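You operate a simulated robot arm through the tools that you are given. There is no shell and no other tool. Be economical: measure what you need, move in short steps, check, and stop when the job is done.

The job below is to be done with a simulated robot arm. You get a single attempt, and the scene is never put back.

TASK
Switch the holder and programmer on, link the probe and write the clock.
Fine: leave the probe on the meter and both switches on; tariff and address stay.

The check looks at the end state, three seconds after you hand in, the way a careful person would. Anything else that was tipped, shoved, dropped, spilled or broken makes it a failure.

THE ROBOT
A 5-joint arm with a two-finger parallel gripper, fixed in place. Base frame: the origin is at the foot of the arm, x ahead of it, y to its left, z up; the work surface is at about z = 10. Readings come in mm, degrees, newtons and seconds.
With the tool pointing down near the work surface it reaches from about 260 to 680 mm from the base axis. Its first joint turns from -66.0 to 66.0 degrees. The tool tilts only in the upright plane through the base axis and itself; it spins freely about its own axis. Payload 2.9 kg.
The tool frame sits at the grasp point between the pads (the TCP): z along the fingers, y along the line on which they close. The tips reach 30 mm beyond it. Largest opening 110 mm; finger width 20, thickness 10; the body of the gripper, 48 by 112 mm, starts 55 mm behind the TCP.
Orientation is that of the tool frame in the base frame, as [roll, pitch, yaw] about the fixed x, y, z axes, in that order (R = Rz(yaw) Ry(pitch) Rx(roll)). With the fingers straight down and closing along the base's y, the tool's x points along the base's -x, its y along +y and its z along -z.

THE INTERFACE
- The arm moves only by the tool send_rows. Its argument "moves" is one flat list of numbers, 7 for each row, row after row: the turn, a rotation vector about the tool's x, y, z in units of 8 degrees (1.0 is 8 degrees), then the shift along the tool's x, y, z in units of 20 mm (1.0 is 20 mm), then the opening, from 0 (shut) to 1 (fully open). In form: [ax, ay, az, tx, ty, tz, gripper, ax, ay, az, tx, ty, tz, gripper, ...]. A call has 1 to 12 rows; each row shifts and turns the commanded pose from where the row before left it, along the tool's axes as they then stand. A call with a number of a shift or a turn outside -1 to 1 is refused whole. Each row takes 0.2 s and may step no farther than 50 mm and 8.6 degrees from the row before; otherwise, or with a gripper value out of range, the whole call is refused. A pose out of reach is approached as far as the arm can. The call stops where the force on the tool passes 60 N (or 10 N more than at its start, if that is more) or the arm is blocked; 0.2 s more then pass. Each finger travels about 108 mm/s and halts on what it meets, pressing with about 40 N; the grip force reading is that of the motor and also rises with nothing between the fingers. The clock runs only during rows and for 0.2 s after the last one: add rows that do not move to give the fingers time. The reply holds the time, the measured pose of the TCP, the force on the tool along the base axes, the opening and the grip force, in the units named above and with some noise.
- Cameras (640 x 400 px; columns grow to the right, rows downward): "scene" is fixed at [43, -459.4, 595.3]; the picture's right is [0.69, -0.72, 0.00], its down [-0.51, -0.49, -0.70] and it looks along [0.51, 0.49, -0.71] (base axes); focal length 371 px, centre (320, 200). "wrist" rides on the gripper at [72, 17, -103] in the tool frame; the picture's right is [-0.23, 0.97, 0.00], its down [-0.76, -0.18, -0.62] and it looks along [-0.61, -0.14, 0.78] (tool axes); focal length 222 px, centre (320, 200). There is no depth. A picture from a camera that has moved, and an enlarged one, comes with that camera's place and axes in the base frame and with its lens. The place of the scene camera against the robot may be out by one fixed shift of up to 12 mm in any direction.
- capture(camera): a new picture of that camera. It takes no simulated time.
- zoom(camera, box): a new picture of the part [left, top, right, bottom] of that camera's present view, enlarged. It takes no simulated time.
- hand_in(): hands the job in; it is judged then, once.

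Go step by step. Nothing tells you positions but the pictures and the camera data: compare them with the known pose of the tool, close in by small moves and look again before you grip or let go. The budget is 120 turns and 64 pictures, counting those below and the enlarged ones. Unless the task says otherwise, let go and move clear before handing in, and close with one line.

The tools are called after "Emit:" by a JSON object that holds its "api" and its "payload". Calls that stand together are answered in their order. send_rows: Moves the arm, as the interface text tells. Its arguments: {"type":"object","properties":{"moves":{"type":"array","items":{"type":"number"}}},"required":["moves"]} The other tools are called the same way: capture (camera) takes a picture; zoom (camera, box) takes an enlarged picture of a part of a camera's view; hand_in () hands the job in.

At the start:

```text
t: 0.0
position: [392.7, -308.6, 323.9]
tool_rot: [-180.0, 0.0, 180.0]
wrist_force: [-0.1, 0.6, 1.3]
finger_gap: 109.9
gripper_force: 0.1
```

scene: 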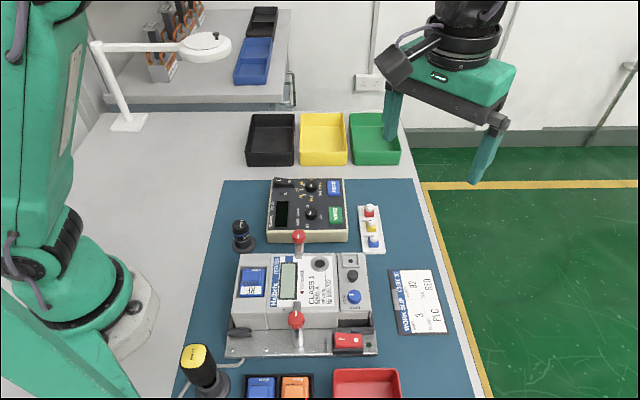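
wrist: 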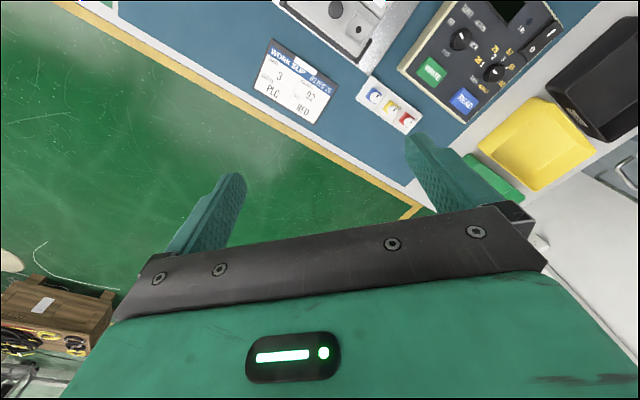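

I see a bench with a meter in a holder (red clamps, red rocker switch), a programmer box with knobs and READ/WRITE buttons, and two probe-like objects standing in holders. I'll zoom in to read the details.

Emit:
{"api": "zoom", "payload": {"camera": "scene", "box": [220, 230, 400, 360]}}

Emit:
{"api": "zoom", "payload": {"camera": "scene", "box": [220, 165, 400, 265]}}

Emit:
{"api": "zoom", "payload": {"camera": "scene", "box": [160, 320, 420, 400]}}

Emit:
{"api": "zoom", "payload": {"camera": "scene", "box": [380, 255, 470, 345]}}

```text
3.08 times, centred on (310, 295) of scene
camera zoom: at [43.0, -459.4, 595.3], right [0.69, -0.72, 0.0], down [-0.51, -0.49, -0.7], along [0.51, 0.49, -0.71], focal length 1142 px, centre (351, -92)
```

zoom: 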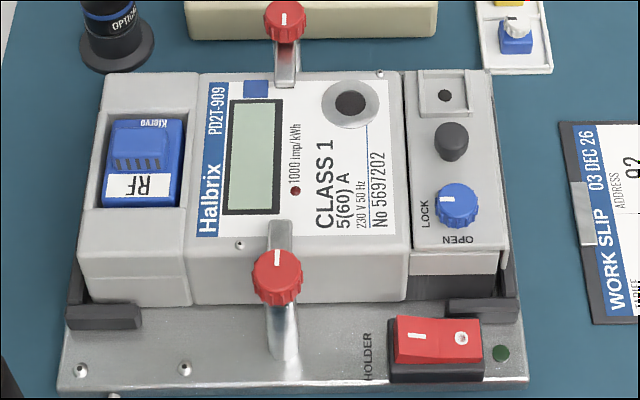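

```text
3.56 times, centred on (310, 215) of scene
camera zoom: at [43.0, -459.4, 595.3], right [0.69, -0.72, 0.0], down [-0.51, -0.49, -0.7], along [0.51, 0.49, -0.71], focal length 1320 px, centre (356, 147)
```

zoom: 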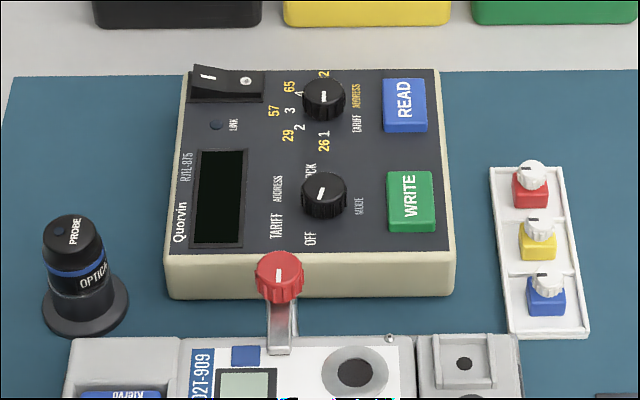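

```text
2.46 times, centred on (290, 360) of scene
camera zoom: at [43.0, -459.4, 595.3], right [0.69, -0.72, 0.0], down [-0.51, -0.49, -0.7], along [0.51, 0.49, -0.71], focal length 914 px, centre (394, -194)
```

zoom: 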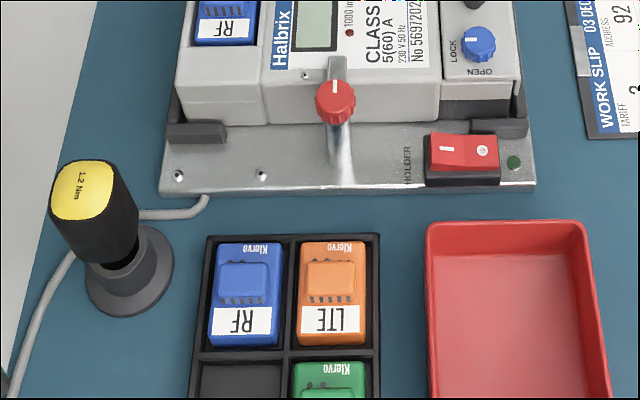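

```text
4.44 times, centred on (425, 300) of scene
camera zoom: at [43.0, -459.4, 595.3], right [0.69, -0.72, 0.0], down [-0.51, -0.49, -0.7], along [0.51, 0.49, -0.71], focal length 1650 px, centre (-147, -244)
```

zoom: 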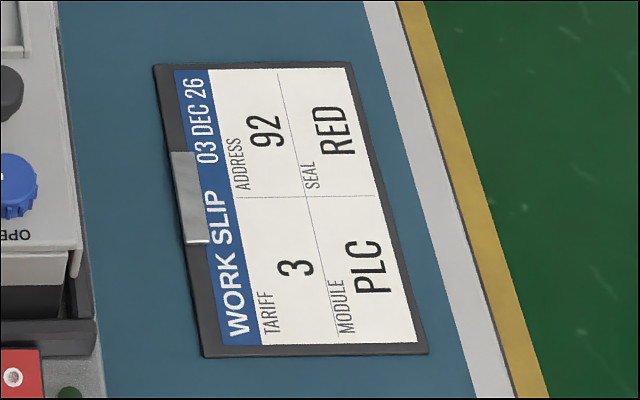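

I see the OPTICAL probe standing left of the programmer. The meter, with its round optical port, is near (309,-204), the programmer near (400,-75) and the holder rocker near (251,-318). I'll move over the bench and turn the tool to line up with it, to get wrist views.

Emit:
{"api": "send_rows", "payload": {"moves": [0, 0, 0, 0.12, 0.95, 0, 1, 0, 0, 0, 0.12, 0.95, 0, 1, 0, 0, 0, 0.12, 0.95, 0, 1, 0, 0, 0, 0.12, 0.95, 0, 1, 0, 0, 0, 0.12, 0.95, 0, 1, 0, 0, 0, 0.12, 0.95, 0, 1, 0, 0, 0, 0.12, 0.95, 0, 1, 0, 0, 0, 0.12, 0.95, 0, 1, 0, 0, 0, 0.12, 0.95, 0, 1, 0, 0, 0, 0.12, 0.95, 0, 1, 0, 0, -1, 0, 0, 0, 0, 0, 0, -1, 0, 0, 0, 0]}}

Emit:
{"api": "send_rows", "payload": {"moves": [0, 0, -1, 0, 0, 0, 0, 0, 0, -1, 0, 0, 0, 0, 0, 0, -1, 0, 0, 0, 0, 0, 0, -0.49, 0, 0, 0, 0]}}

Emit:
{"api": "capture", "payload": {"camera": "wrist"}}

Emit:
{"api": "capture", "payload": {"camera": "scene"}}

```text
t: 2.6
position: [369.5, -120.1, 323.0]
tool_rot: [180.0, 0.0, -164.0]
wrist_force: [0.2, -0.6, 0.3]
finger_gap: 0.0
gripper_force: 17.2
```

```text
t: 3.6
position: [369.1, -118.5, 323.5]
tool_rot: [179.9, -0.1, -135.9]
wrist_force: [0.6, -0.1, -0.2]
finger_gap: 0.0
gripper_force: 37.6
```

```text
57 pictures are left
camera wrist: at [304.7, -157.8, 426.3], right [-0.51, 0.86, 0.0], down [0.67, 0.4, 0.62], along [0.53, 0.32, -0.78], focal length 222 px, centre (320, 200)
```

wrist: 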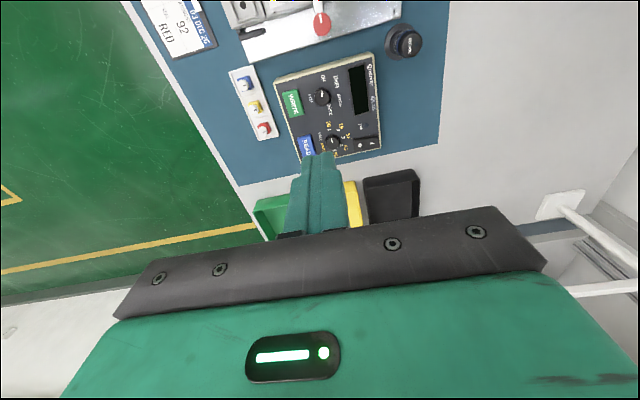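

```text
56 pictures are left
```

scene: 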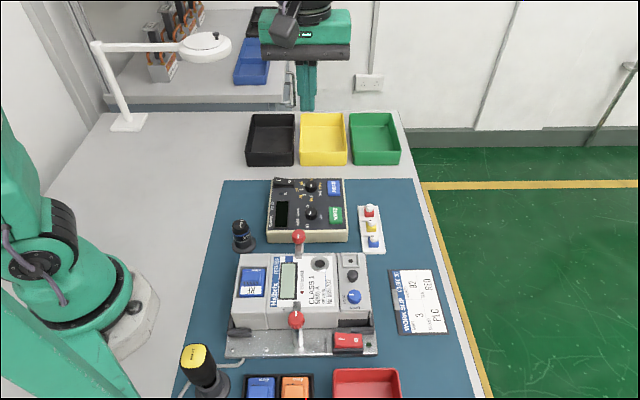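

The wrist view shows the programmer upside down, with the probe beside it. I'll enlarge it to read the panel.

Emit:
{"api": "zoom", "payload": {"camera": "wrist", "box": [260, 40, 400, 170]}}

Emit:
{"api": "zoom", "payload": {"camera": "wrist", "box": [230, 0, 430, 100]}}

```text
3.08 times, centred on (330, 105) of wrist
camera zoom: at [304.7, -157.8, 426.3], right [-0.51, 0.86, 0.0], down [0.67, 0.4, 0.62], along [0.53, 0.32, -0.78], focal length 684 px, centre (289, 492)
```

zoom: 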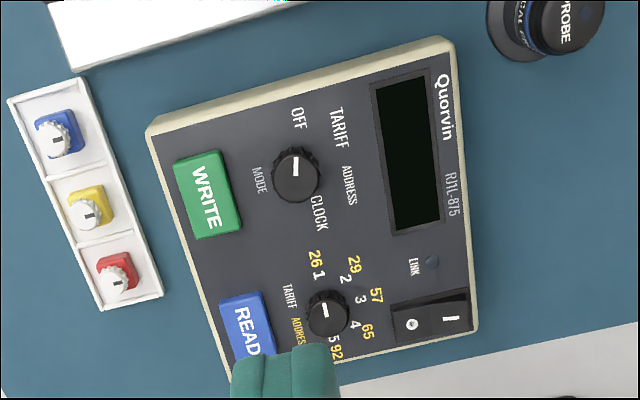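

```text
3.20 times, centred on (330, 50) of wrist
camera zoom: at [304.7, -157.8, 426.3], right [-0.51, 0.86, 0.0], down [0.67, 0.4, 0.62], along [0.53, 0.32, -0.78], focal length 711 px, centre (288, 680)
```

zoom: 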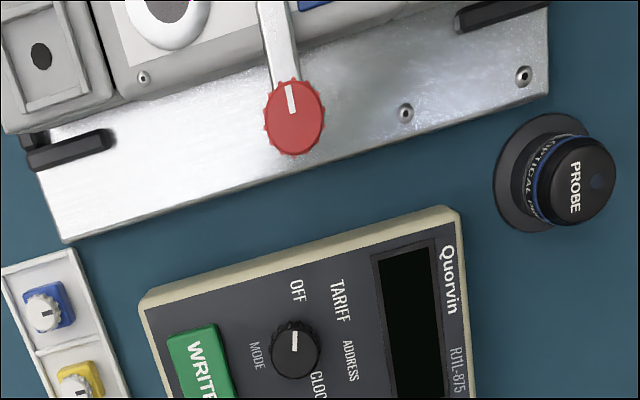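

The mode knob points at OFF, and the other positions run clockwise to CLOCK. Both rockers look off, with their I side raised. I'll move above the programmer rocker's I side at about (397,6) and look again.

Emit:
{"api": "send_rows", "payload": {"moves": [0, 0, 0, -0.593, 0.388, 0.9, 0, 0, 0, 0, -0.593, 0.388, 0.9, 0, 0, 0, 0, -0.593, 0.388, 0.9, 0, 0, 0, 0, -0.593, 0.388, 0.9, 0, 0, 0, 0, -0.593, 0.388, 0.9, 0, 0, 0, 0, -0.593, 0.388, 0.9, 0, 0, 0, 0, -0.593, 0.388, 0.9, 0, 0, 0, 0, -0.593, 0.388, 0.9, 0, 0, 0, 0, -0.593, 0.388, 0.9, 0, 0, 0, 0, 0, 0, 0, 0]}}

Emit:
{"api": "capture", "payload": {"camera": "wrist"}}

Emit:
{"api": "capture", "payload": {"camera": "scene"}}

```text
t: 5.8
position: [397.1, 7.4, 160.9]
tool_rot: [179.8, 0.0, -136.1]
wrist_force: [-1.3, 0.0, -0.2]
finger_gap: 0.0
gripper_force: 37.6
```

```text
53 pictures are left
camera wrist: at [332.0, -32.4, 263.7], right [-0.51, 0.86, 0.0], down [0.67, 0.4, 0.62], along [0.54, 0.32, -0.78], focal length 222 px, centre (320, 200)
```

wrist: 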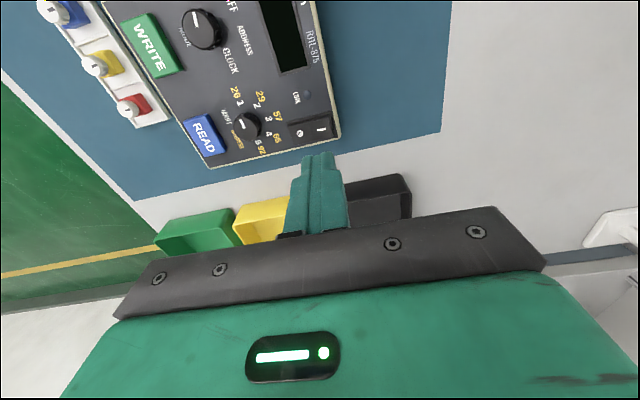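

```text
52 pictures are left
```

scene: 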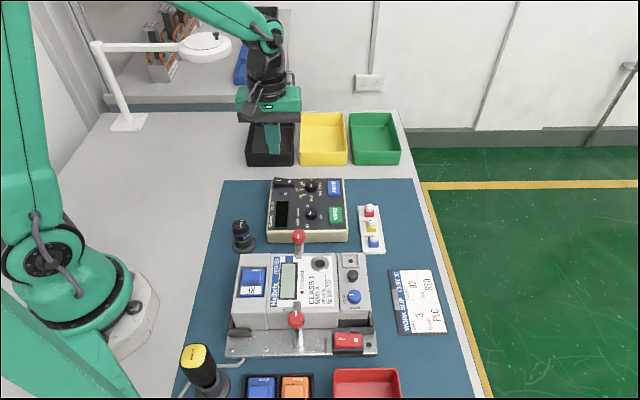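

I'm above the rocker, and one enlarged view from here lets me triangulate the panel height.

Emit:
{"api": "zoom", "payload": {"camera": "wrist", "box": [220, 60, 348, 140]}}

Emit:
{"api": "zoom", "payload": {"camera": "wrist", "box": [110, 0, 350, 150]}}

```text
5.00 times, centred on (284, 100) of wrist
camera zoom: at [332.0, -32.4, 263.7], right [-0.51, 0.86, 0.0], down [0.67, 0.4, 0.62], along [0.54, 0.32, -0.78], focal length 1111 px, centre (500, 700)
```

zoom: 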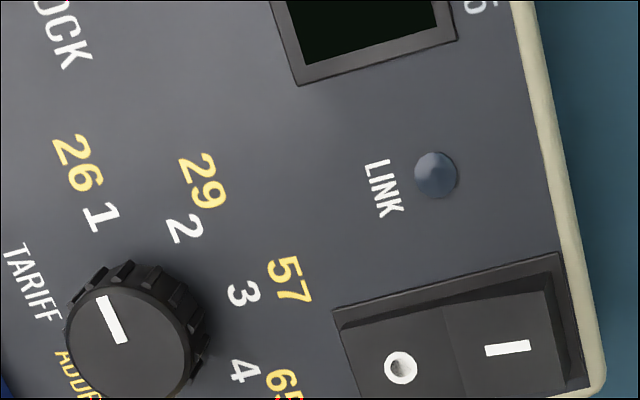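

```text
2.67 times, centred on (230, 75) of wrist
camera zoom: at [332.0, -32.4, 263.7], right [-0.51, 0.86, 0.0], down [0.67, 0.4, 0.62], along [0.54, 0.32, -0.78], focal length 592 px, centre (560, 533)
```

zoom: 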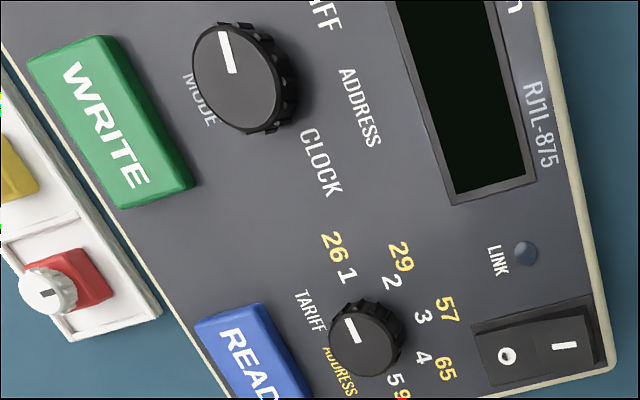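

By triangulation the I mark is at about (404,13,43). I'll move over it and down to just above contact.

Emit:
{"api": "send_rows", "payload": {"moves": [0, 0, 0, -0.225, -0.015, 0.9, 0, 0, 0, 0, -0.225, -0.015, 0.9, 0, 0, 0, 0, 0, 0, 0.9, 0, 0, 0, 0, 0, 0, 0.9, 0, 0, 0, 0, 0, 0, 0, 0]}}

Emit:
{"api": "zoom", "payload": {"camera": "wrist", "box": [240, 80, 400, 180]}}

Emit:
{"api": "zoom", "payload": {"camera": "scene", "box": [240, 140, 368, 220]}}

```text
t: 7.0
position: [404.3, 14.4, 91.0]
tool_rot: [179.9, 0.1, -136.0]
wrist_force: [-1.0, 0.3, -0.5]
finger_gap: 0.1
gripper_force: 37.9
```

```text
4.00 times, centred on (320, 130) of wrist
camera zoom: at [339.4, -25.8, 192.8], right [-0.51, 0.86, 0.0], down [0.67, 0.4, 0.62], along [0.54, 0.32, -0.78], focal length 888 px, centre (320, 480)
```

zoom: 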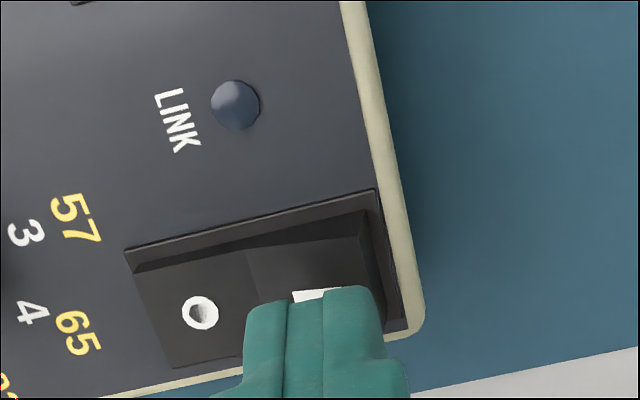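

```text
5.00 times, centred on (304, 180) of scene
camera zoom: at [43.0, -459.4, 595.3], right [0.69, -0.72, 0.0], down [-0.51, -0.49, -0.7], along [0.51, 0.49, -0.71], focal length 1856 px, centre (400, 300)
```

zoom: 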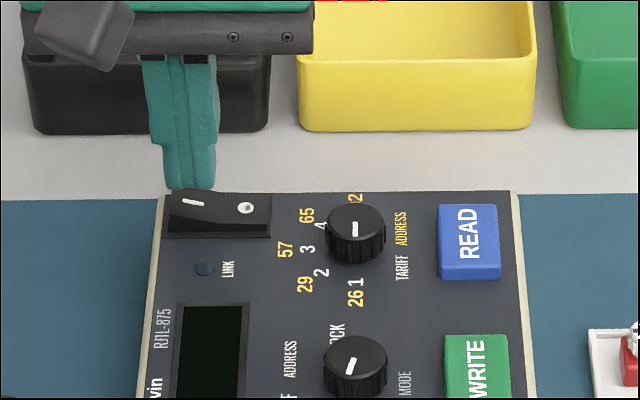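

The fingertip is centred over the I end, so I'll press down in small steps.

Emit:
{"api": "send_rows", "payload": {"moves": [0, 0, 0, 0, 0, 0.2, 0, 0, 0, 0, 0, 0, 0.2, 0, 0, 0, 0, 0, 0, 0.2, 0, 0, 0, 0, 0, 0, 0.15, 0, 0, 0, 0, 0, 0, 0.15, 0, 0, 0, 0, 0, 0, 0.1, 0, 0, 0, 0, 0, 0, 0.1, 0]}}

Emit:
{"api": "zoom", "payload": {"camera": "scene", "box": [240, 140, 368, 220]}}

```text
t: 8.2
position: [403.7, 12.5, 76.1]
tool_rot: [-180.0, -0.1, -136.1]
wrist_force: [-3.7, 1.5, 8.7]
finger_gap: 0.1
gripper_force: 37.8
stopped in row 6: the force on the tool passed its limit (the readings are from after the stop); the commanded pose is now the measured one
```

```text
5.00 times, centred on (304, 180) of scene
camera zoom: at [43.0, -459.4, 595.3], right [0.69, -0.72, 0.0], down [-0.51, -0.49, -0.7], along [0.51, 0.49, -0.71], focal length 1856 px, centre (400, 300)
```

zoom: 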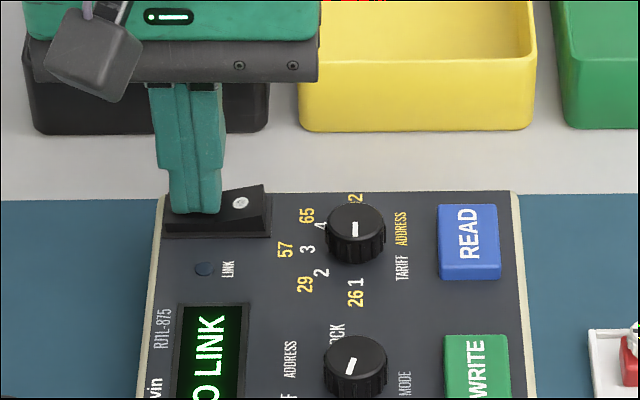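

The programmer is on and its display reads "NO LINK". Next is the mode knob, at about (380,-107) with its top near z 55. I'll lift, move over it and open slightly.

Emit:
{"api": "send_rows", "payload": {"moves": [0, 0, 0, 0, 0, -0.8, 0, 0, 0, 0, 0, 0, -0.8, 0, 0, 0, 0, 0, 0, -0.8, 0, 0, 0, 0, 0.835, -0.583, 0, 0.33, 0, 0, 0, 0.835, -0.583, 0, 0.33, 0, 0, 0, 0.835, -0.583, 0, 0.33, 0, 0, 0, 0.835, -0.583, 0, 0.33, 0, 0, 0, 0.835, -0.583, 0, 0.33, 0, 0, 0, 0.835, -0.583, 0, 0.33, 0, 0, 0, 0, 0, 0.8, 0.33, 0, 0, 0, 0, 0, 0, 0.33]}}

Emit:
{"api": "zoom", "payload": {"camera": "wrist", "box": [220, 60, 420, 185]}}

Emit:
{"api": "zoom", "payload": {"camera": "scene", "box": [240, 150, 400, 250]}}

```text
t: 10.6
position: [380.0, -107.4, 107.4]
tool_rot: [180.0, 0.0, -136.1]
wrist_force: [-0.6, -0.1, -0.1]
finger_gap: 36.1
gripper_force: 0.1
```

```text
3.20 times, centred on (320, 122) of wrist
camera zoom: at [315.8, -147.2, 210.3], right [-0.51, 0.86, 0.0], down [0.67, 0.4, 0.62], along [0.54, 0.32, -0.78], focal length 711 px, centre (320, 448)
```

zoom: 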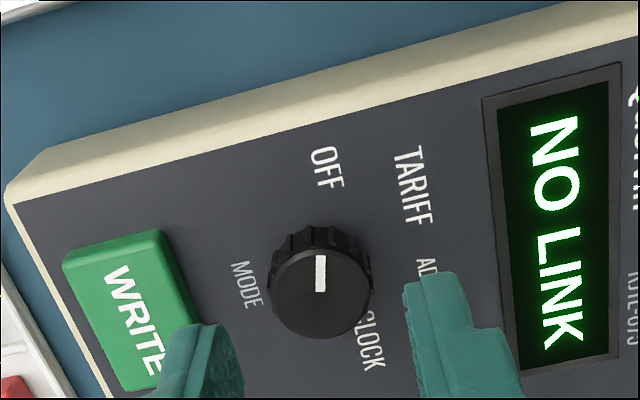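

```text
4.00 times, centred on (320, 200) of scene
camera zoom: at [43.0, -459.4, 595.3], right [0.69, -0.72, 0.0], down [-0.51, -0.49, -0.7], along [0.51, 0.49, -0.71], focal length 1485 px, centre (320, 200)
```

zoom: 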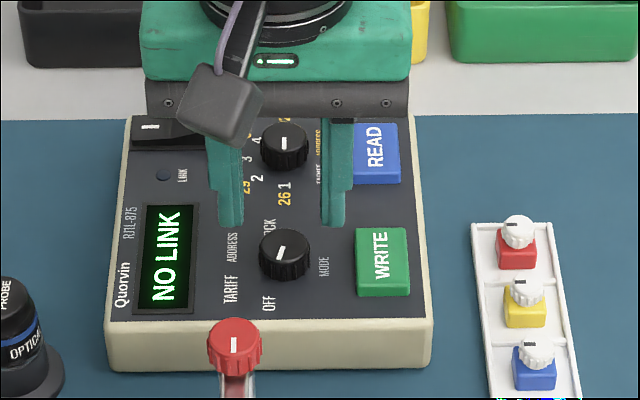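

The knob centre checks out to within about 1 mm. I'll descend and grip.

Emit:
{"api": "send_rows", "payload": {"moves": [0, 0, 0, -0.03, 0, 0.6, 0.33, 0, 0, 0, 0, 0, 0.6, 0.33, 0, 0, 0, 0, 0, 0.42, 0.33, 0, 0, 0, 0, 0, 0, 0.33, 0, 0, 0, 0, 0, 0, 0.15, 0, 0, 0, 0, 0, 0, 0.15, 0, 0, 0, 0, 0, 0, 0.15]}}

Emit:
{"api": "zoom", "payload": {"camera": "scene", "box": [240, 150, 400, 250]}}

```text
t: 12.2
position: [381.7, -109.4, 73.0]
tool_rot: [-180.0, 0.1, -136.1]
wrist_force: [5.9, -7.9, -12.4]
finger_gap: 23.2
gripper_force: 45.1
```

```text
4.00 times, centred on (320, 200) of scene
camera zoom: at [43.0, -459.4, 595.3], right [0.69, -0.72, 0.0], down [-0.51, -0.49, -0.7], along [0.51, 0.49, -0.71], focal length 1485 px, centre (320, 200)
```

zoom: 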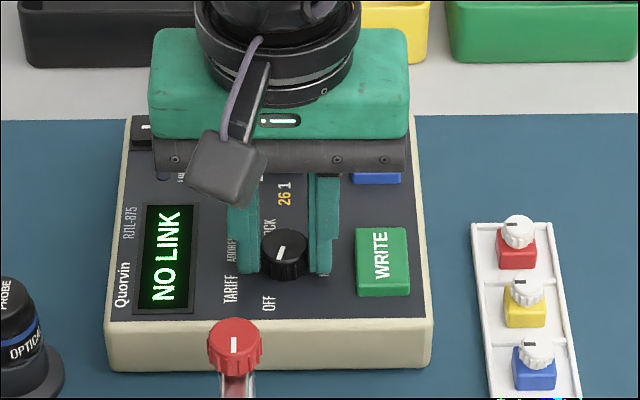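

Gripped. There's a small sideways pull, so I'll shift about 2 mm to centre on the knob and then turn clockwise part way.

Emit:
{"api": "send_rows", "payload": {"moves": [0, 0, 0, 0, -0.11, 0, 0.15, 0, 0, 1, 0, 0, 0, 0.15, 0, 0, 1, 0, 0, 0, 0.15, 0, 0, 1, 0, 0, 0, 0.15, 0, 0, 1, 0, 0, 0, 0.15, 0, 0, 1, 0, 0, 0, 0.15, 0, 0, 1, 0, 0, 0, 0.15]}}

Emit:
{"api": "zoom", "payload": {"camera": "scene", "box": [240, 150, 400, 250]}}

```text
t: 13.8
position: [380.9, -105.8, 73.5]
tool_rot: [179.9, -0.6, 176.0]
wrist_force: [-2.0, 43.2, -14.8]
finger_gap: 23.2
gripper_force: 44.8
```

```text
4.00 times, centred on (320, 200) of scene
camera zoom: at [43.1, -459.4, 595.3], right [0.69, -0.72, 0.0], down [-0.51, -0.49, -0.7], along [0.51, 0.49, -0.71], focal length 1485 px, centre (320, 200)
```

zoom: 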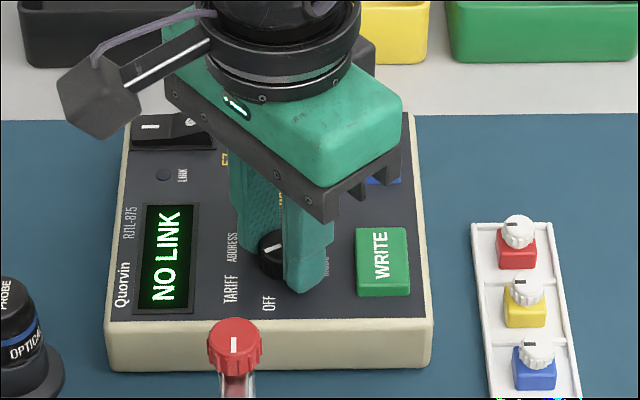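

The sideways force rose, so I'll release, let it relax and measure the knob again.

Emit:
{"api": "send_rows", "payload": {"moves": [0, 0, 0, 0, 0, 0, 0.31, 0, 0, 0, 0, 0, 0, 0.31, 0, 0, 0, 0, 0, 0, 0.31]}}

Emit:
{"api": "zoom", "payload": {"camera": "wrist", "box": [220, 60, 420, 185]}}

Emit:
{"api": "zoom", "payload": {"camera": "scene", "box": [240, 150, 400, 250]}}

```text
t: 14.6
position: [382.4, -109.0, 75.7]
tool_rot: [-180.0, 0.0, 175.9]
wrist_force: [0.4, -0.4, -1.2]
finger_gap: 34.1
gripper_force: 0.0
```

```text
3.20 times, centred on (320, 122) of wrist
camera zoom: at [311.5, -88.2, 178.4], right [0.3, 0.96, 0.0], down [0.75, -0.23, 0.62], along [0.6, -0.18, -0.78], focal length 711 px, centre (320, 448)
```

zoom: 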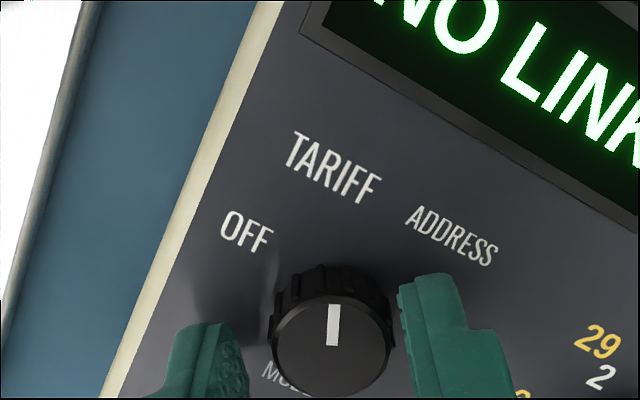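

```text
4.00 times, centred on (320, 200) of scene
camera zoom: at [43.0, -459.4, 595.3], right [0.69, -0.72, 0.0], down [-0.51, -0.49, -0.7], along [0.51, 0.49, -0.71], focal length 1485 px, centre (320, 200)
```

zoom: 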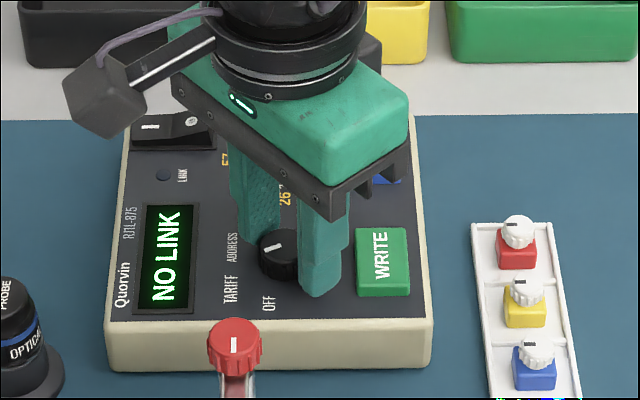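

The knob has moved to TARIFF and its centre is at (381.3,-107.1). I'll recentre and grip again.

Emit:
{"api": "send_rows", "payload": {"moves": [0, 0, 0, 0.06, 0.09, 0, 0.31, 0, 0, 0, 0, 0, 0, 0.31, 0, 0, 0, 0, 0, 0, 0.19, 0, 0, 0, 0, 0, 0, 0.19, 0, 0, 0, 0, 0, 0, 0.19]}}

```text
t: 15.8
position: [381.8, -107.2, 75.5]
tool_rot: [179.9, -0.1, 175.9]
wrist_force: [0.2, 6.9, 1.2]
finger_gap: 24.7
gripper_force: 3.6
```

Emit:
{"api": "send_rows", "payload": {"moves": [0, 0, 0, 0, 0, 0, 0.15, 0, 0, 1, 0, 0, 0, 0.15, 0, 0, 1, 0, 0, 0, 0.15, 0, 0, 1, 0, 0, 0, 0.15, 0, 0, 1, 0, 0, 0, 0.15, 0, 0, 1, 0, 0, 0, 0.15, 0, 0, 1, 0, 0, 0, 0.15]}}

Emit:
{"api": "zoom", "payload": {"camera": "scene", "box": [240, 150, 400, 250]}}

```text
t: 17.4
position: [382.9, -106.4, 74.7]
tool_rot: [-180.0, 0.0, 127.9]
wrist_force: [19.1, 32.7, -14.0]
finger_gap: 23.3
gripper_force: 45.5
```

```text
4.00 times, centred on (320, 200) of scene
camera zoom: at [43.1, -459.4, 595.3], right [0.69, -0.72, 0.0], down [-0.51, -0.49, -0.7], along [0.51, 0.49, -0.71], focal length 1485 px, centre (320, 200)
```

zoom: 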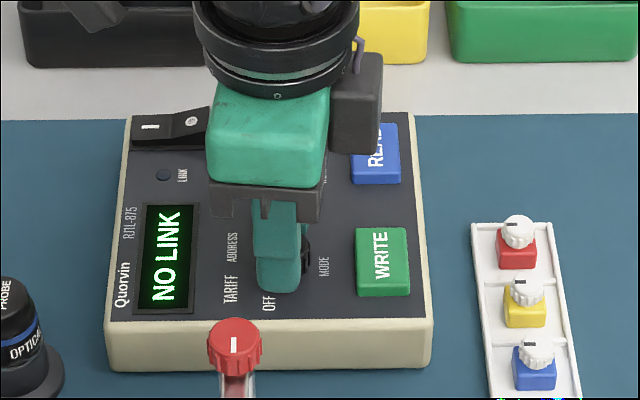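

Emit:
{"api": "send_rows", "payload": {"moves": [0, 0, 0, 0, 0.06, 0, 0.15, 0, 0, 1, 0, 0, 0, 0.15, 0, 0, 1, 0, 0, 0, 0.15, 0, 0, 1, 0, 0, 0, 0.15, 0, 0, 1, 0, 0, 0, 0.15, 0, 0, 1, 0, 0, 0, 0.15, 0, 0, 1, 0, 0, 0, 0.15]}}

Emit:
{"api": "send_rows", "payload": {"moves": [0, 0, 0, 0, 0, 0, 0.31, 0, 0, 0, 0, 0, 0, 0.31, 0, 0, 0, 0, 0, -0.7, 0.31, 0, 0, 0, 0, 0, -0.7, 0.31, 0, 0, 0, 0, 0, -0.7, 0.31]}}

Emit:
{"api": "zoom", "payload": {"camera": "wrist", "box": [220, 40, 420, 165]}}

Emit:
{"api": "zoom", "payload": {"camera": "scene", "box": [240, 150, 400, 250]}}

```text
t: 19.0
position: [383.8, -106.8, 75.3]
tool_rot: [-179.9, 0.0, 79.8]
wrist_force: [11.1, 16.1, -30.7]
finger_gap: 23.3
gripper_force: 45.3
```

```text
t: 20.2
position: [383.9, -107.8, 118.1]
tool_rot: [-180.0, 0.0, 79.9]
wrist_force: [0.5, 0.2, -0.4]
finger_gap: 34.1
gripper_force: 0.1
```

```text
3.20 times, centred on (320, 102) of wrist
camera zoom: at [412.0, -40.4, 220.1], right [0.92, -0.39, 0.0], down [-0.31, -0.72, 0.62], along [-0.25, -0.57, -0.78], focal length 711 px, centre (320, 512)
```

zoom: 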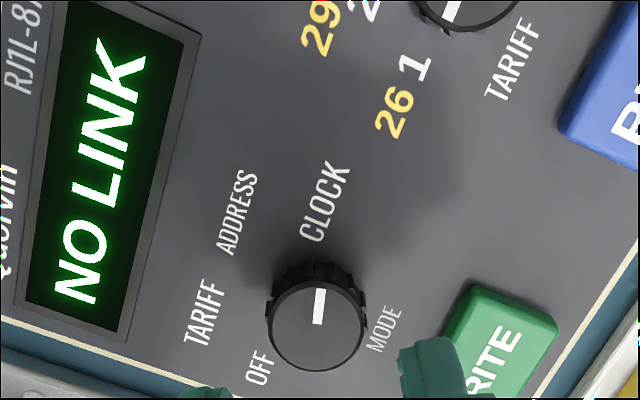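

```text
4.00 times, centred on (320, 200) of scene
camera zoom: at [43.0, -459.4, 595.3], right [0.69, -0.72, 0.0], down [-0.51, -0.49, -0.7], along [0.51, 0.49, -0.71], focal length 1485 px, centre (320, 200)
```

zoom: 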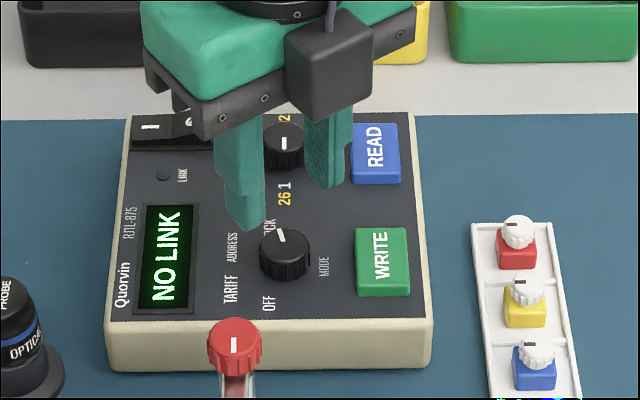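

The mode knob now points at CLOCK. Next I'll go to the holder switch, lifting, squaring to the bench and moving to roughly (245,-315).

Emit:
{"api": "send_rows", "payload": {"moves": [0, 0, 0.9, 0, 0, -0.9, 0, 0, 0, 0.9, 0, 0, -0.9, 0, 0, 0, 0.9, 0, 0, -0.9, 0, 0, 0, 0.9, 0, 0, -0.9, 0, 0, 0, 0.9, 0, 0, -0.9, 0, 0, 0, 0, -0.937, 0.203, 0, 0, 0, 0, 0, -0.937, 0.203, 0, 0, 0, 0, 0, -0.937, 0.203, 0, 0, 0, 0, 0, -0.937, 0.203, 0, 0, 0, 0, 0, -0.937, 0.203, 0, 0, 0, 0, 0, -0.937, 0.203, 0, 0]}}

Emit:
{"api": "capture", "payload": {"camera": "wrist"}}

Emit:
{"api": "send_rows", "payload": {"moves": [0, 0, 0, -0.937, 0.203, 0, 0, 0, 0, 0, -0.937, 0.203, 0, 0, 0, 0, 0, -0.937, 0.203, 0, 0, 0, 0, 0, -0.937, 0.203, 0, 0, 0, 0, 0, -0.937, 0.203, 0, 0, 0, 0, 0, -0.937, 0.203, 0, 0, 0, 0, 0, -0.937, 0.203, 0, 0, 0, 0, 0, 0, 0, 0, 0]}}

Emit:
{"api": "capture", "payload": {"camera": "wrist"}}

```text
t: 22.6
position: [319.2, -202.8, 209.0]
tool_rot: [-180.0, 0.0, 44.0]
wrist_force: [0.1, -0.1, 0.5]
finger_gap: 0.1
gripper_force: 37.9
```

```text
37 pictures are left
camera wrist: at [383.2, -166.1, 310.3], right [0.51, -0.86, 0.0], down [-0.67, -0.4, 0.62], along [-0.54, -0.32, -0.78], focal length 222 px, centre (320, 200)
```

wrist: 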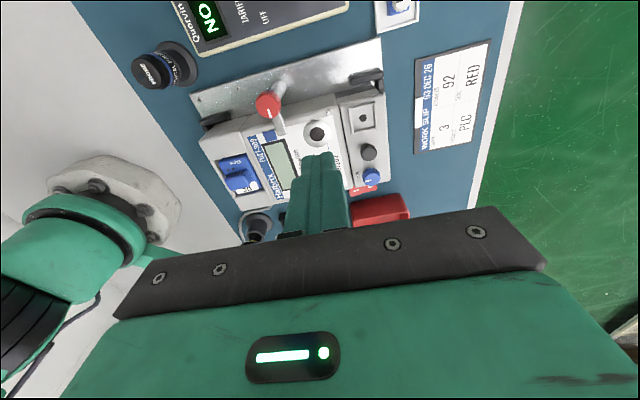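

```text
t: 24.4
position: [246.1, -313.0, 208.2]
tool_rot: [-180.0, 0.0, 43.9]
wrist_force: [0.4, 0.6, 0.0]
finger_gap: 0.0
gripper_force: 37.3
```

```text
36 pictures are left
camera wrist: at [309.0, -276.3, 310.6], right [0.51, -0.86, 0.0], down [-0.67, -0.4, 0.62], along [-0.54, -0.32, -0.78], focal length 222 px, centre (320, 200)
```

wrist: 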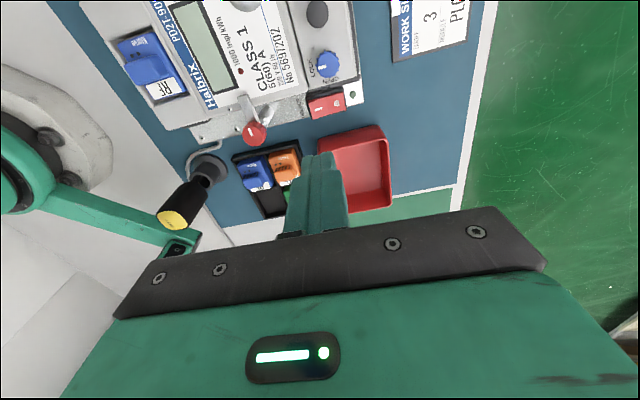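

Emit:
{"api": "zoom", "payload": {"camera": "wrist", "box": [220, 60, 380, 160]}}

```text
4.00 times, centred on (300, 110) of wrist
camera zoom: at [309.0, -276.3, 310.6], right [0.51, -0.86, 0.0], down [-0.67, -0.4, 0.62], along [-0.54, -0.32, -0.78], focal length 888 px, centre (400, 560)
```

zoom: 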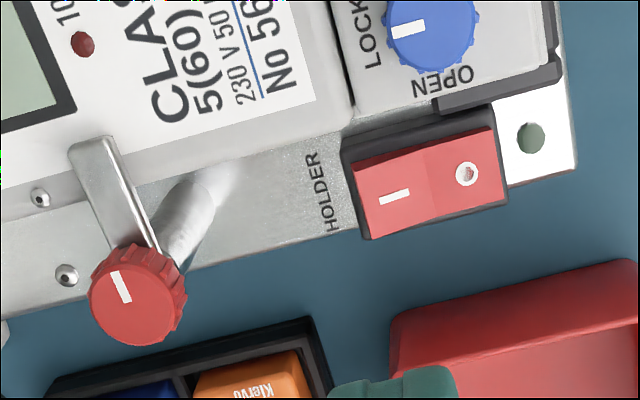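

The holder's I mark is at about (240,-317), near z 40. I'll go down above it.

Emit:
{"api": "send_rows", "payload": {"moves": [0, 0, 0, -0.115, -0.027, 0.95, 0, 0, 0, 0, -0.115, -0.027, 0.95, 0, 0, 0, 0, -0.115, -0.027, 0.95, 0, 0, 0, 0, 0, 0, 0.95, 0, 0, 0, 0, 0, 0, 0.95, 0, 0, 0, 0, 0, 0, 0.95, 0, 0, 0, 0, 0, 0, 0, 0]}}

Emit:
{"api": "zoom", "payload": {"camera": "wrist", "box": [240, 80, 400, 180]}}

Emit:
{"api": "zoom", "payload": {"camera": "scene", "box": [240, 260, 432, 380]}}

```text
t: 26.0
position: [240.2, -317.4, 94.1]
tool_rot: [179.9, 0.0, 44.0]
wrist_force: [-0.1, 0.1, 0.1]
finger_gap: 0.0
gripper_force: 37.7
```

```text
4.00 times, centred on (320, 130) of wrist
camera zoom: at [303.4, -280.9, 196.9], right [0.51, -0.86, 0.0], down [-0.67, -0.4, 0.62], along [-0.54, -0.32, -0.78], focal length 888 px, centre (320, 480)
```

zoom: 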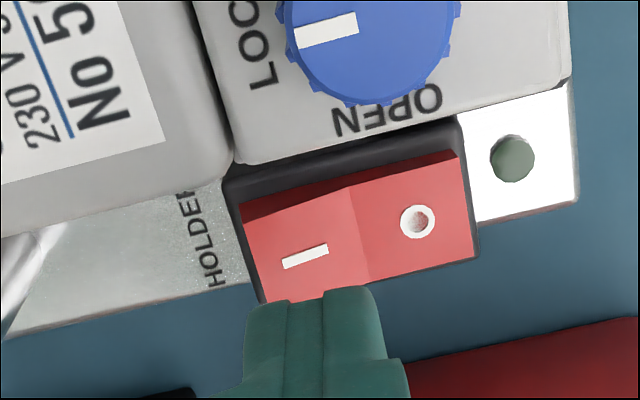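

```text
3.33 times, centred on (336, 320) of scene
camera zoom: at [43.0, -459.4, 595.3], right [0.69, -0.72, 0.0], down [-0.51, -0.49, -0.7], along [0.51, 0.49, -0.71], focal length 1237 px, centre (267, -200)
```

zoom: 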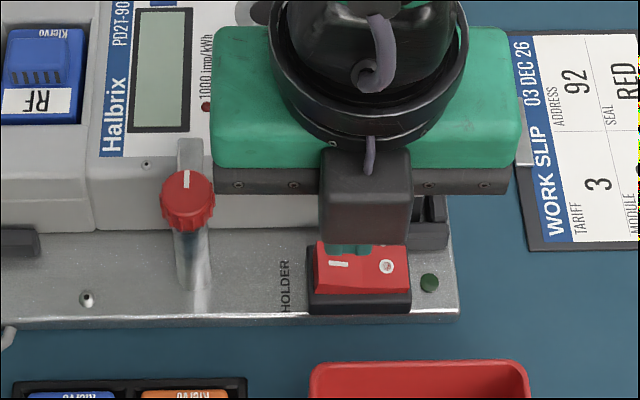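

Emit:
{"api": "send_rows", "payload": {"moves": [0, 0, 0, -0.07, -0.07, 0.2, 0, 0, 0, 0, 0, 0, 0.2, 0, 0, 0, 0, 0, 0, 0.2, 0, 0, 0, 0, 0, 0, 0.15, 0, 0, 0, 0, 0, 0, 0.15, 0, 0, 0, 0, 0, 0, 0.15, 0, 0, 0, 0, 0, 0, 0.1, 0, 0, 0, 0, 0, 0, 0.1, 0, 0, 0, 0, 0, 0, 0.1, 0, 0, 0, 0, 0, 0, 0.1, 0, 0, 0, 0, 0, 0, 0.1, 0]}}

Emit:
{"api": "zoom", "payload": {"camera": "scene", "box": [240, 260, 432, 380]}}

```text
t: 28.4
position: [237.0, -316.7, 63.0]
tool_rot: [180.0, 0.1, 43.9]
wrist_force: [-0.3, 0.0, -1.0]
finger_gap: 0.2
gripper_force: 37.5
```

```text
3.33 times, centred on (336, 320) of scene
camera zoom: at [43.0, -459.4, 595.3], right [0.69, -0.72, 0.0], down [-0.51, -0.49, -0.7], along [0.51, 0.49, -0.71], focal length 1237 px, centre (267, -200)
```

zoom: 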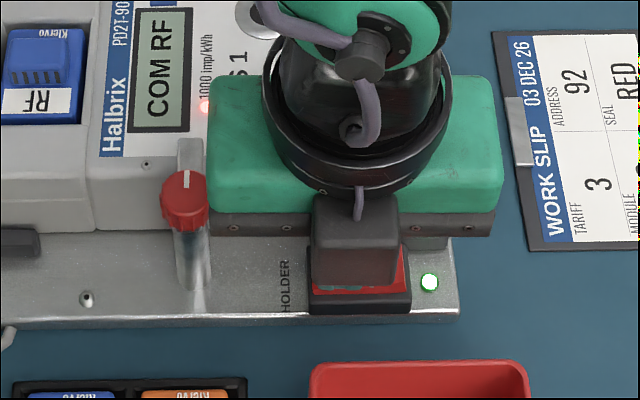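

The holder is on: the LED is green and the meter display reads "COM RF". I'll lift and get a view showing both the probe and the port.

Emit:
{"api": "send_rows", "payload": {"moves": [0, 0, 0, 0, 0, -1, 0, 0, 0, 0, 0, 0, -1, 0, 0, 0, 0, 0, 0, -1, 0, 0, 0, 0, 0.933, -0.544, -0.6, 0, 0, 0, 0, 0.933, -0.544, -0.6, 0, 0, 0, 0, 0.933, -0.544, -0.6, 0, 0, 0, 0, 0.933, -0.544, -0.6, 0, 0, 0, 0, 0.933, -0.544, -0.6, 0, 0, 0, 0, 0.933, -0.544, -0.6, 0, 0, 0, 0, 0.933, -0.544, -0.6, 0, 0, 0, 0, 0.933, -0.544, -0.6, 0, 0, 0, 0, 0.933, -0.544, -0.6, 0]}}

Emit:
{"api": "capture", "payload": {"camera": "wrist"}}

Emit:
{"api": "zoom", "payload": {"camera": "wrist", "box": [120, 20, 360, 170]}}

```text
t: 31.0
position: [289.9, -131.1, 229.4]
tool_rot: [-179.9, 0.0, 43.9]
wrist_force: [-0.2, 0.8, -0.7]
finger_gap: 0.1
gripper_force: 37.2
```

```text
31 pictures are left
camera wrist: at [353.6, -94.7, 333.0], right [0.51, -0.86, 0.0], down [-0.67, -0.4, 0.62], along [-0.54, -0.32, -0.78], focal length 222 px, centre (320, 200)
```

wrist: 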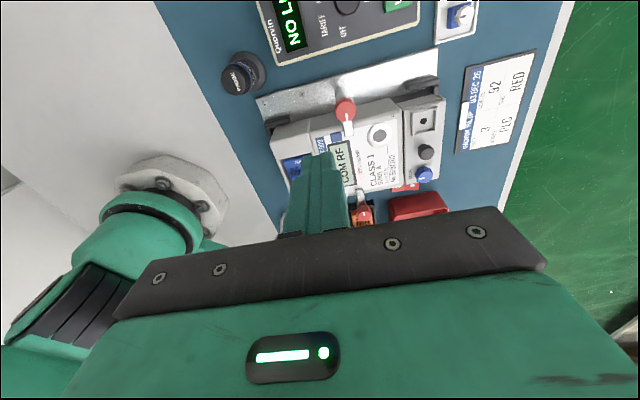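

```text
2.67 times, centred on (240, 95) of wrist
camera zoom: at [353.6, -94.7, 333.0], right [0.51, -0.86, 0.0], down [-0.67, -0.4, 0.62], along [-0.54, -0.32, -0.78], focal length 592 px, centre (533, 480)
```

zoom: 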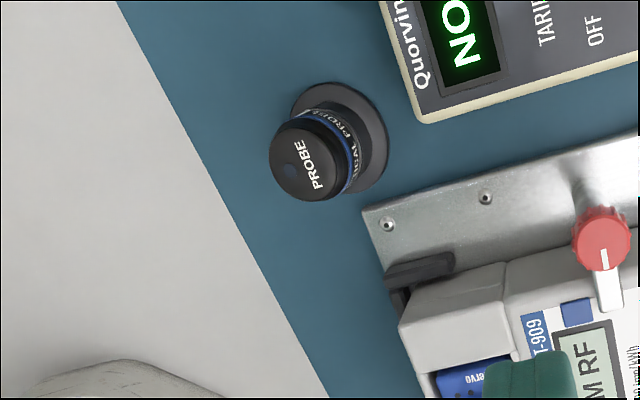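

Emit:
{"api": "zoom", "payload": {"camera": "scene", "box": [216, 205, 280, 265]}}

Emit:
{"api": "zoom", "payload": {"camera": "wrist", "box": [320, 80, 450, 220]}}

```text
6.67 times, centred on (248, 235) of scene
camera zoom: at [43.0, -459.4, 595.3], right [0.69, -0.72, 0.0], down [-0.51, -0.49, -0.7], along [0.51, 0.49, -0.71], focal length 2475 px, centre (800, -33)
```

zoom: 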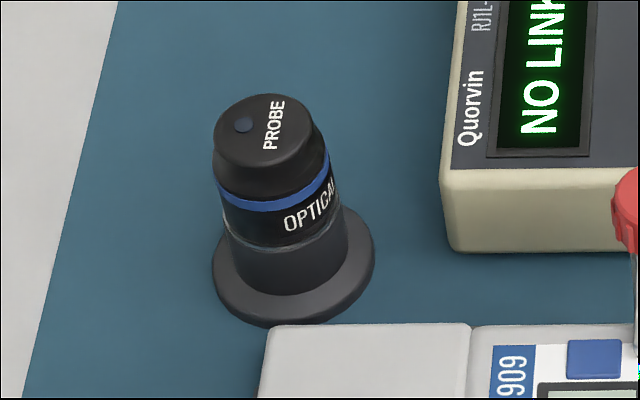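

```text
2.86 times, centred on (385, 150) of wrist
camera zoom: at [353.6, -94.7, 333.0], right [0.51, -0.86, 0.0], down [-0.67, -0.4, 0.62], along [-0.54, -0.32, -0.78], focal length 635 px, centre (134, 343)
```

zoom: 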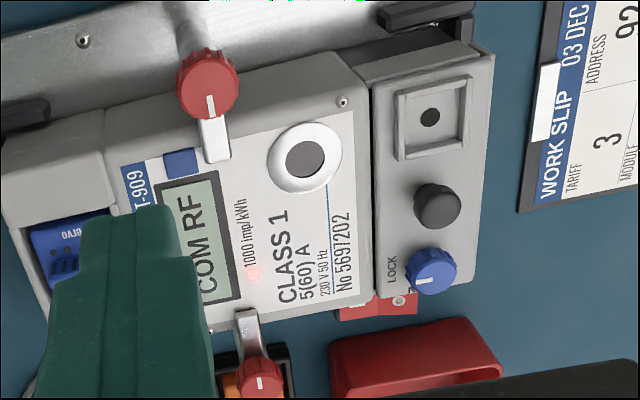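

The probe is at about (262.5,-41) with its top near z 63. The port is at about (299.5,-212.5), near z 73. I'll turn so the fingers close along the bench's depth, clear of the clamp, and hover over the probe.

Emit:
{"api": "send_rows", "payload": {"moves": [0, 0, 1, 0, 0, 0, 0, 0, 0, 1, 0, 0, 0, 0, 0, 0, 1, 0, 0, 0, 0, 0, 0, 1, 0, 0, 0, 0, 0, 0, 1, 0, 0, 0, 0, 0, 0, 1, 0, 0, 0, 0, 0, 0, 1, 0, 0, 0, 0, 0, 0, 1, 0, 0, 0, 0, 0, 0, 1, 0, 0, 0, 0, 0, 0, 1, 0, 0, 0, 0, 0, 0, 1, 0, 0, 0, 0, 0, 0, 0.25, 0, 0, 0, 0.45]}}

Emit:
{"api": "send_rows", "payload": {"moves": [0, 0, 0, -0.84, -0.428, 0.69, 0.45, 0, 0, 0, -0.84, -0.428, 0.69, 0.45, 0, 0, 0, -0.84, -0.428, 0.69, 0.45, 0, 0, 0, -0.84, -0.428, 0.69, 0.45, 0, 0, 0, -0.84, -0.428, 0.69, 0.45, 0, 0, 0, 0, 0, 0, 0.45]}}

Emit:
{"api": "capture", "payload": {"camera": "wrist"}}

Emit:
{"api": "zoom", "payload": {"camera": "wrist", "box": [240, 70, 400, 195]}}

```text
t: 33.6
position: [187.4, -252.9, 231.6]
tool_rot: [180.0, 0.0, -46.0]
wrist_force: [-0.8, 0.2, 0.0]
finger_gap: 49.6
gripper_force: 0.0
out of reach, approached as far as the arm can: row 8, 9, 10, 11, 12
```

```text
t: 35.0
position: [134.3, -182.4, 161.6]
tool_rot: [180.0, 0.0, -46.0]
wrist_force: [0.4, -0.3, 0.0]
finger_gap: 49.4
gripper_force: 0.0
out of reach, approached as far as the arm can: row 1, 2, 3, 4, 5
```

```text
27 pictures are left
camera wrist: at [172.3, -247.3, 264.7], right [-0.86, -0.51, 0.0], down [-0.4, 0.67, 0.62], along [-0.32, 0.54, -0.78], focal length 222 px, centre (320, 200)
```

wrist: 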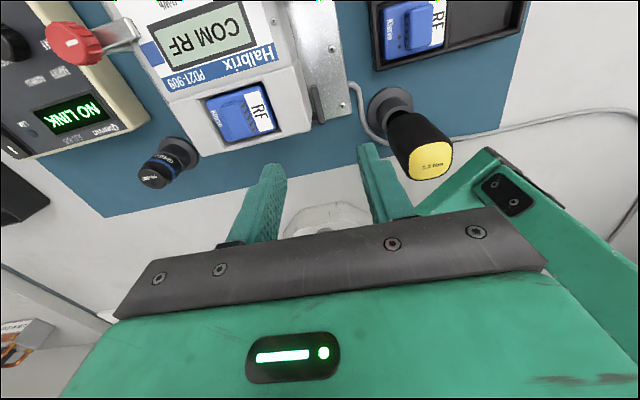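

```text
3.20 times, centred on (320, 132) of wrist
camera zoom: at [172.3, -247.3, 264.7], right [-0.86, -0.51, 0.0], down [-0.4, 0.67, 0.62], along [-0.32, 0.54, -0.78], focal length 711 px, centre (320, 416)
```

zoom: 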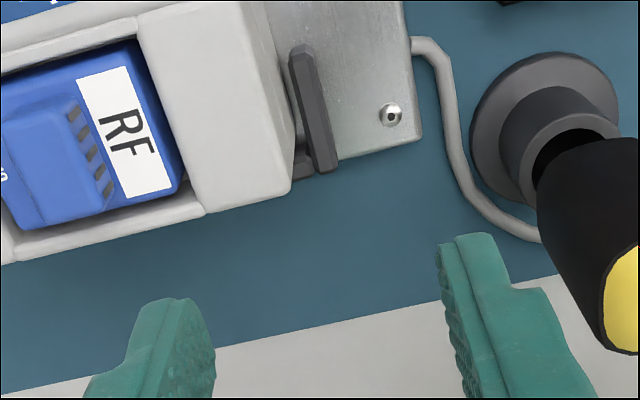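

The spin axis has a limit, and beyond it the arm swung aside. Nothing was touched. I'll retrace the same path and use the opposite orientation (yaw 134), which is mid-range.

Emit:
{"api": "send_rows", "payload": {"moves": [0, 0, 0, 0, 0, -0.9, 0.45, 0, 0, 0, 0, 0, -0.9, 0.45, 0, 0, 0, 0, 0, -0.9, 0.45, 0, 0, 0, 0, 0, -0.9, 0.45, 0, 0, 0, 0.84, 0.428, 0, 0.45, 0, 0, 0, 0.84, 0.428, 0, 0.45, 0, 0, 0, 0.84, 0.428, 0, 0.45, 0, 0, 0, 0.84, 0.428, 0, 0.45, 0, 0, 0, 0.84, 0.428, 0, 0.45]}}

Emit:
{"api": "send_rows", "payload": {"moves": [0, 0, -1, 0, 0, 0, 0.45, 0, 0, -1, 0, 0, 0, 0.45, 0, 0, -1, 0, 0, 0, 0.45, 0, 0, -1, 0, 0, 0, 0.45, 0, 0, -1, 0, 0, 0, 0.45, 0, 0, -1, 0, 0, 0, 0.45, 0, 0, -1, 0, 0, 0, 0.45, 0, 0, -1, 0, 0, 0, 0.45, 0, 0, -1, 0, 0, 0, 0.45, 0, 0, -1, 0, 0, 0, 0.45, 0, 0, -1, 0, 0, 0, 0.45, 0, 0, -1, 0, 0, 0, 0.45]}}

Emit:
{"api": "capture", "payload": {"camera": "scene"}}

```text
t: 37.0
position: [162.5, -274.8, 235.7]
tool_rot: [179.9, 0.0, -46.1]
wrist_force: [0.9, 0.4, 0.4]
finger_gap: 49.8
gripper_force: 0.1
```

```text
t: 39.6
position: [162.4, -272.8, 233.1]
tool_rot: [-180.0, 0.0, 50.1]
wrist_force: [-0.2, -0.5, -0.3]
finger_gap: 49.4
gripper_force: 0.1
```

```text
25 pictures are left
```

scene: 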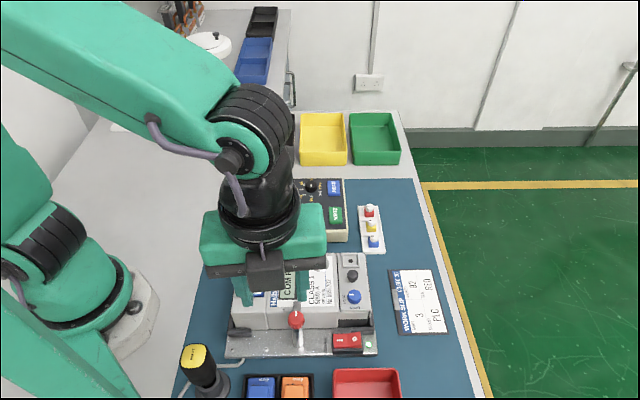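

Emit:
{"api": "send_rows", "payload": {"moves": [0, 0, -1, 0, 0, 0, 0.45, 0, 0, -1, 0, 0, 0, 0.45, 0, 0, -1, 0, 0, 0, 0.45, 0, 0, -1, 0, 0, 0, 0.45, 0, 0, -1, 0, 0, 0, 0.45, 0, 0, -1, 0, 0, 0, 0.45, 0, 0, -1, 0, 0, 0, 0.45, 0, 0, -1, 0, 0, 0, 0.45, 0, 0, -1, 0, 0, 0, 0.45, 0, 0, -1, 0, 0, 0, 0.45, 0, 0, -0.475, 0, 0, 0, 0.45]}}

Emit:
{"api": "send_rows", "payload": {"moves": [0, 0, 0, 0.407, 0.97, 0, 0.45, 0, 0, 0, 0.407, 0.97, 0, 0.45, 0, 0, 0, 0.407, 0.97, 0, 0.45, 0, 0, 0, 0.407, 0.97, 0, 0.45, 0, 0, 0, 0.407, 0.97, 0, 0.45, 0, 0, 0, 0.407, 0.97, 0, 0.45, 0, 0, 0, 0.407, 0.97, 0, 0.45, 0, 0, 0, 0.407, 0.97, 0, 0.45, 0, 0, 0, 0.407, 0.97, 0.9, 0.45, 0, 0, 0, 0.407, 0.97, 0.9, 0.45, 0, 0, 0, 0.407, 0.97, 0.9, 0.45, 0, 0, 0, 0.407, 0.97, 0.9, 0.45]}}

Emit:
{"api": "capture", "payload": {"camera": "wrist"}}

```text
t: 42.0
position: [160.4, -273.1, 233.8]
tool_rot: [-179.9, 0.0, 133.8]
wrist_force: [-0.5, -0.6, -0.2]
finger_gap: 49.5
gripper_force: 0.0
```

```text
t: 44.6
position: [262.8, -40.1, 161.5]
tool_rot: [180.0, 0.0, 133.7]
wrist_force: [0.1, -0.4, -0.1]
finger_gap: 49.6
gripper_force: 0.0
```

```text
24 pictures are left
camera wrist: at [224.7, 23.6, 263.5], right [0.86, 0.51, 0.0], down [0.4, -0.67, 0.62], along [0.32, -0.54, -0.78], focal length 222 px, centre (320, 200)
```

wrist: 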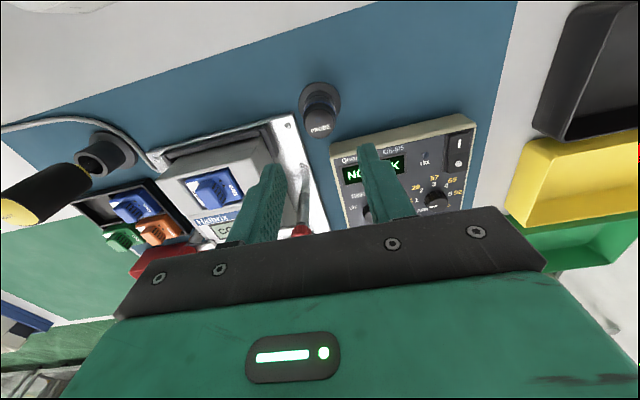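

Emit:
{"api": "zoom", "payload": {"camera": "wrist", "box": [256, 65, 384, 165]}}

```text
4.00 times, centred on (320, 115) of wrist
camera zoom: at [224.7, 23.6, 263.5], right [0.86, 0.51, 0.0], down [0.4, -0.67, 0.62], along [0.32, -0.54, -0.78], focal length 888 px, centre (320, 540)
```

zoom: 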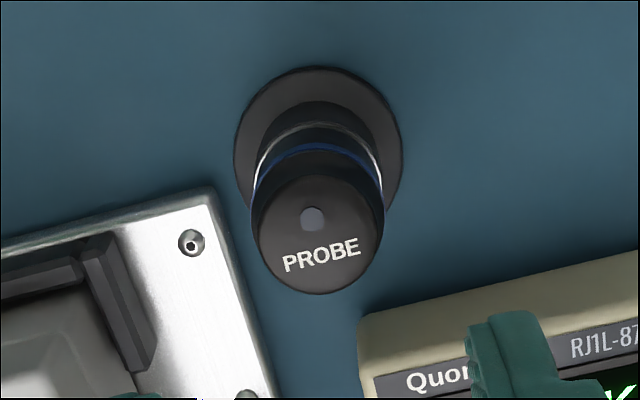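

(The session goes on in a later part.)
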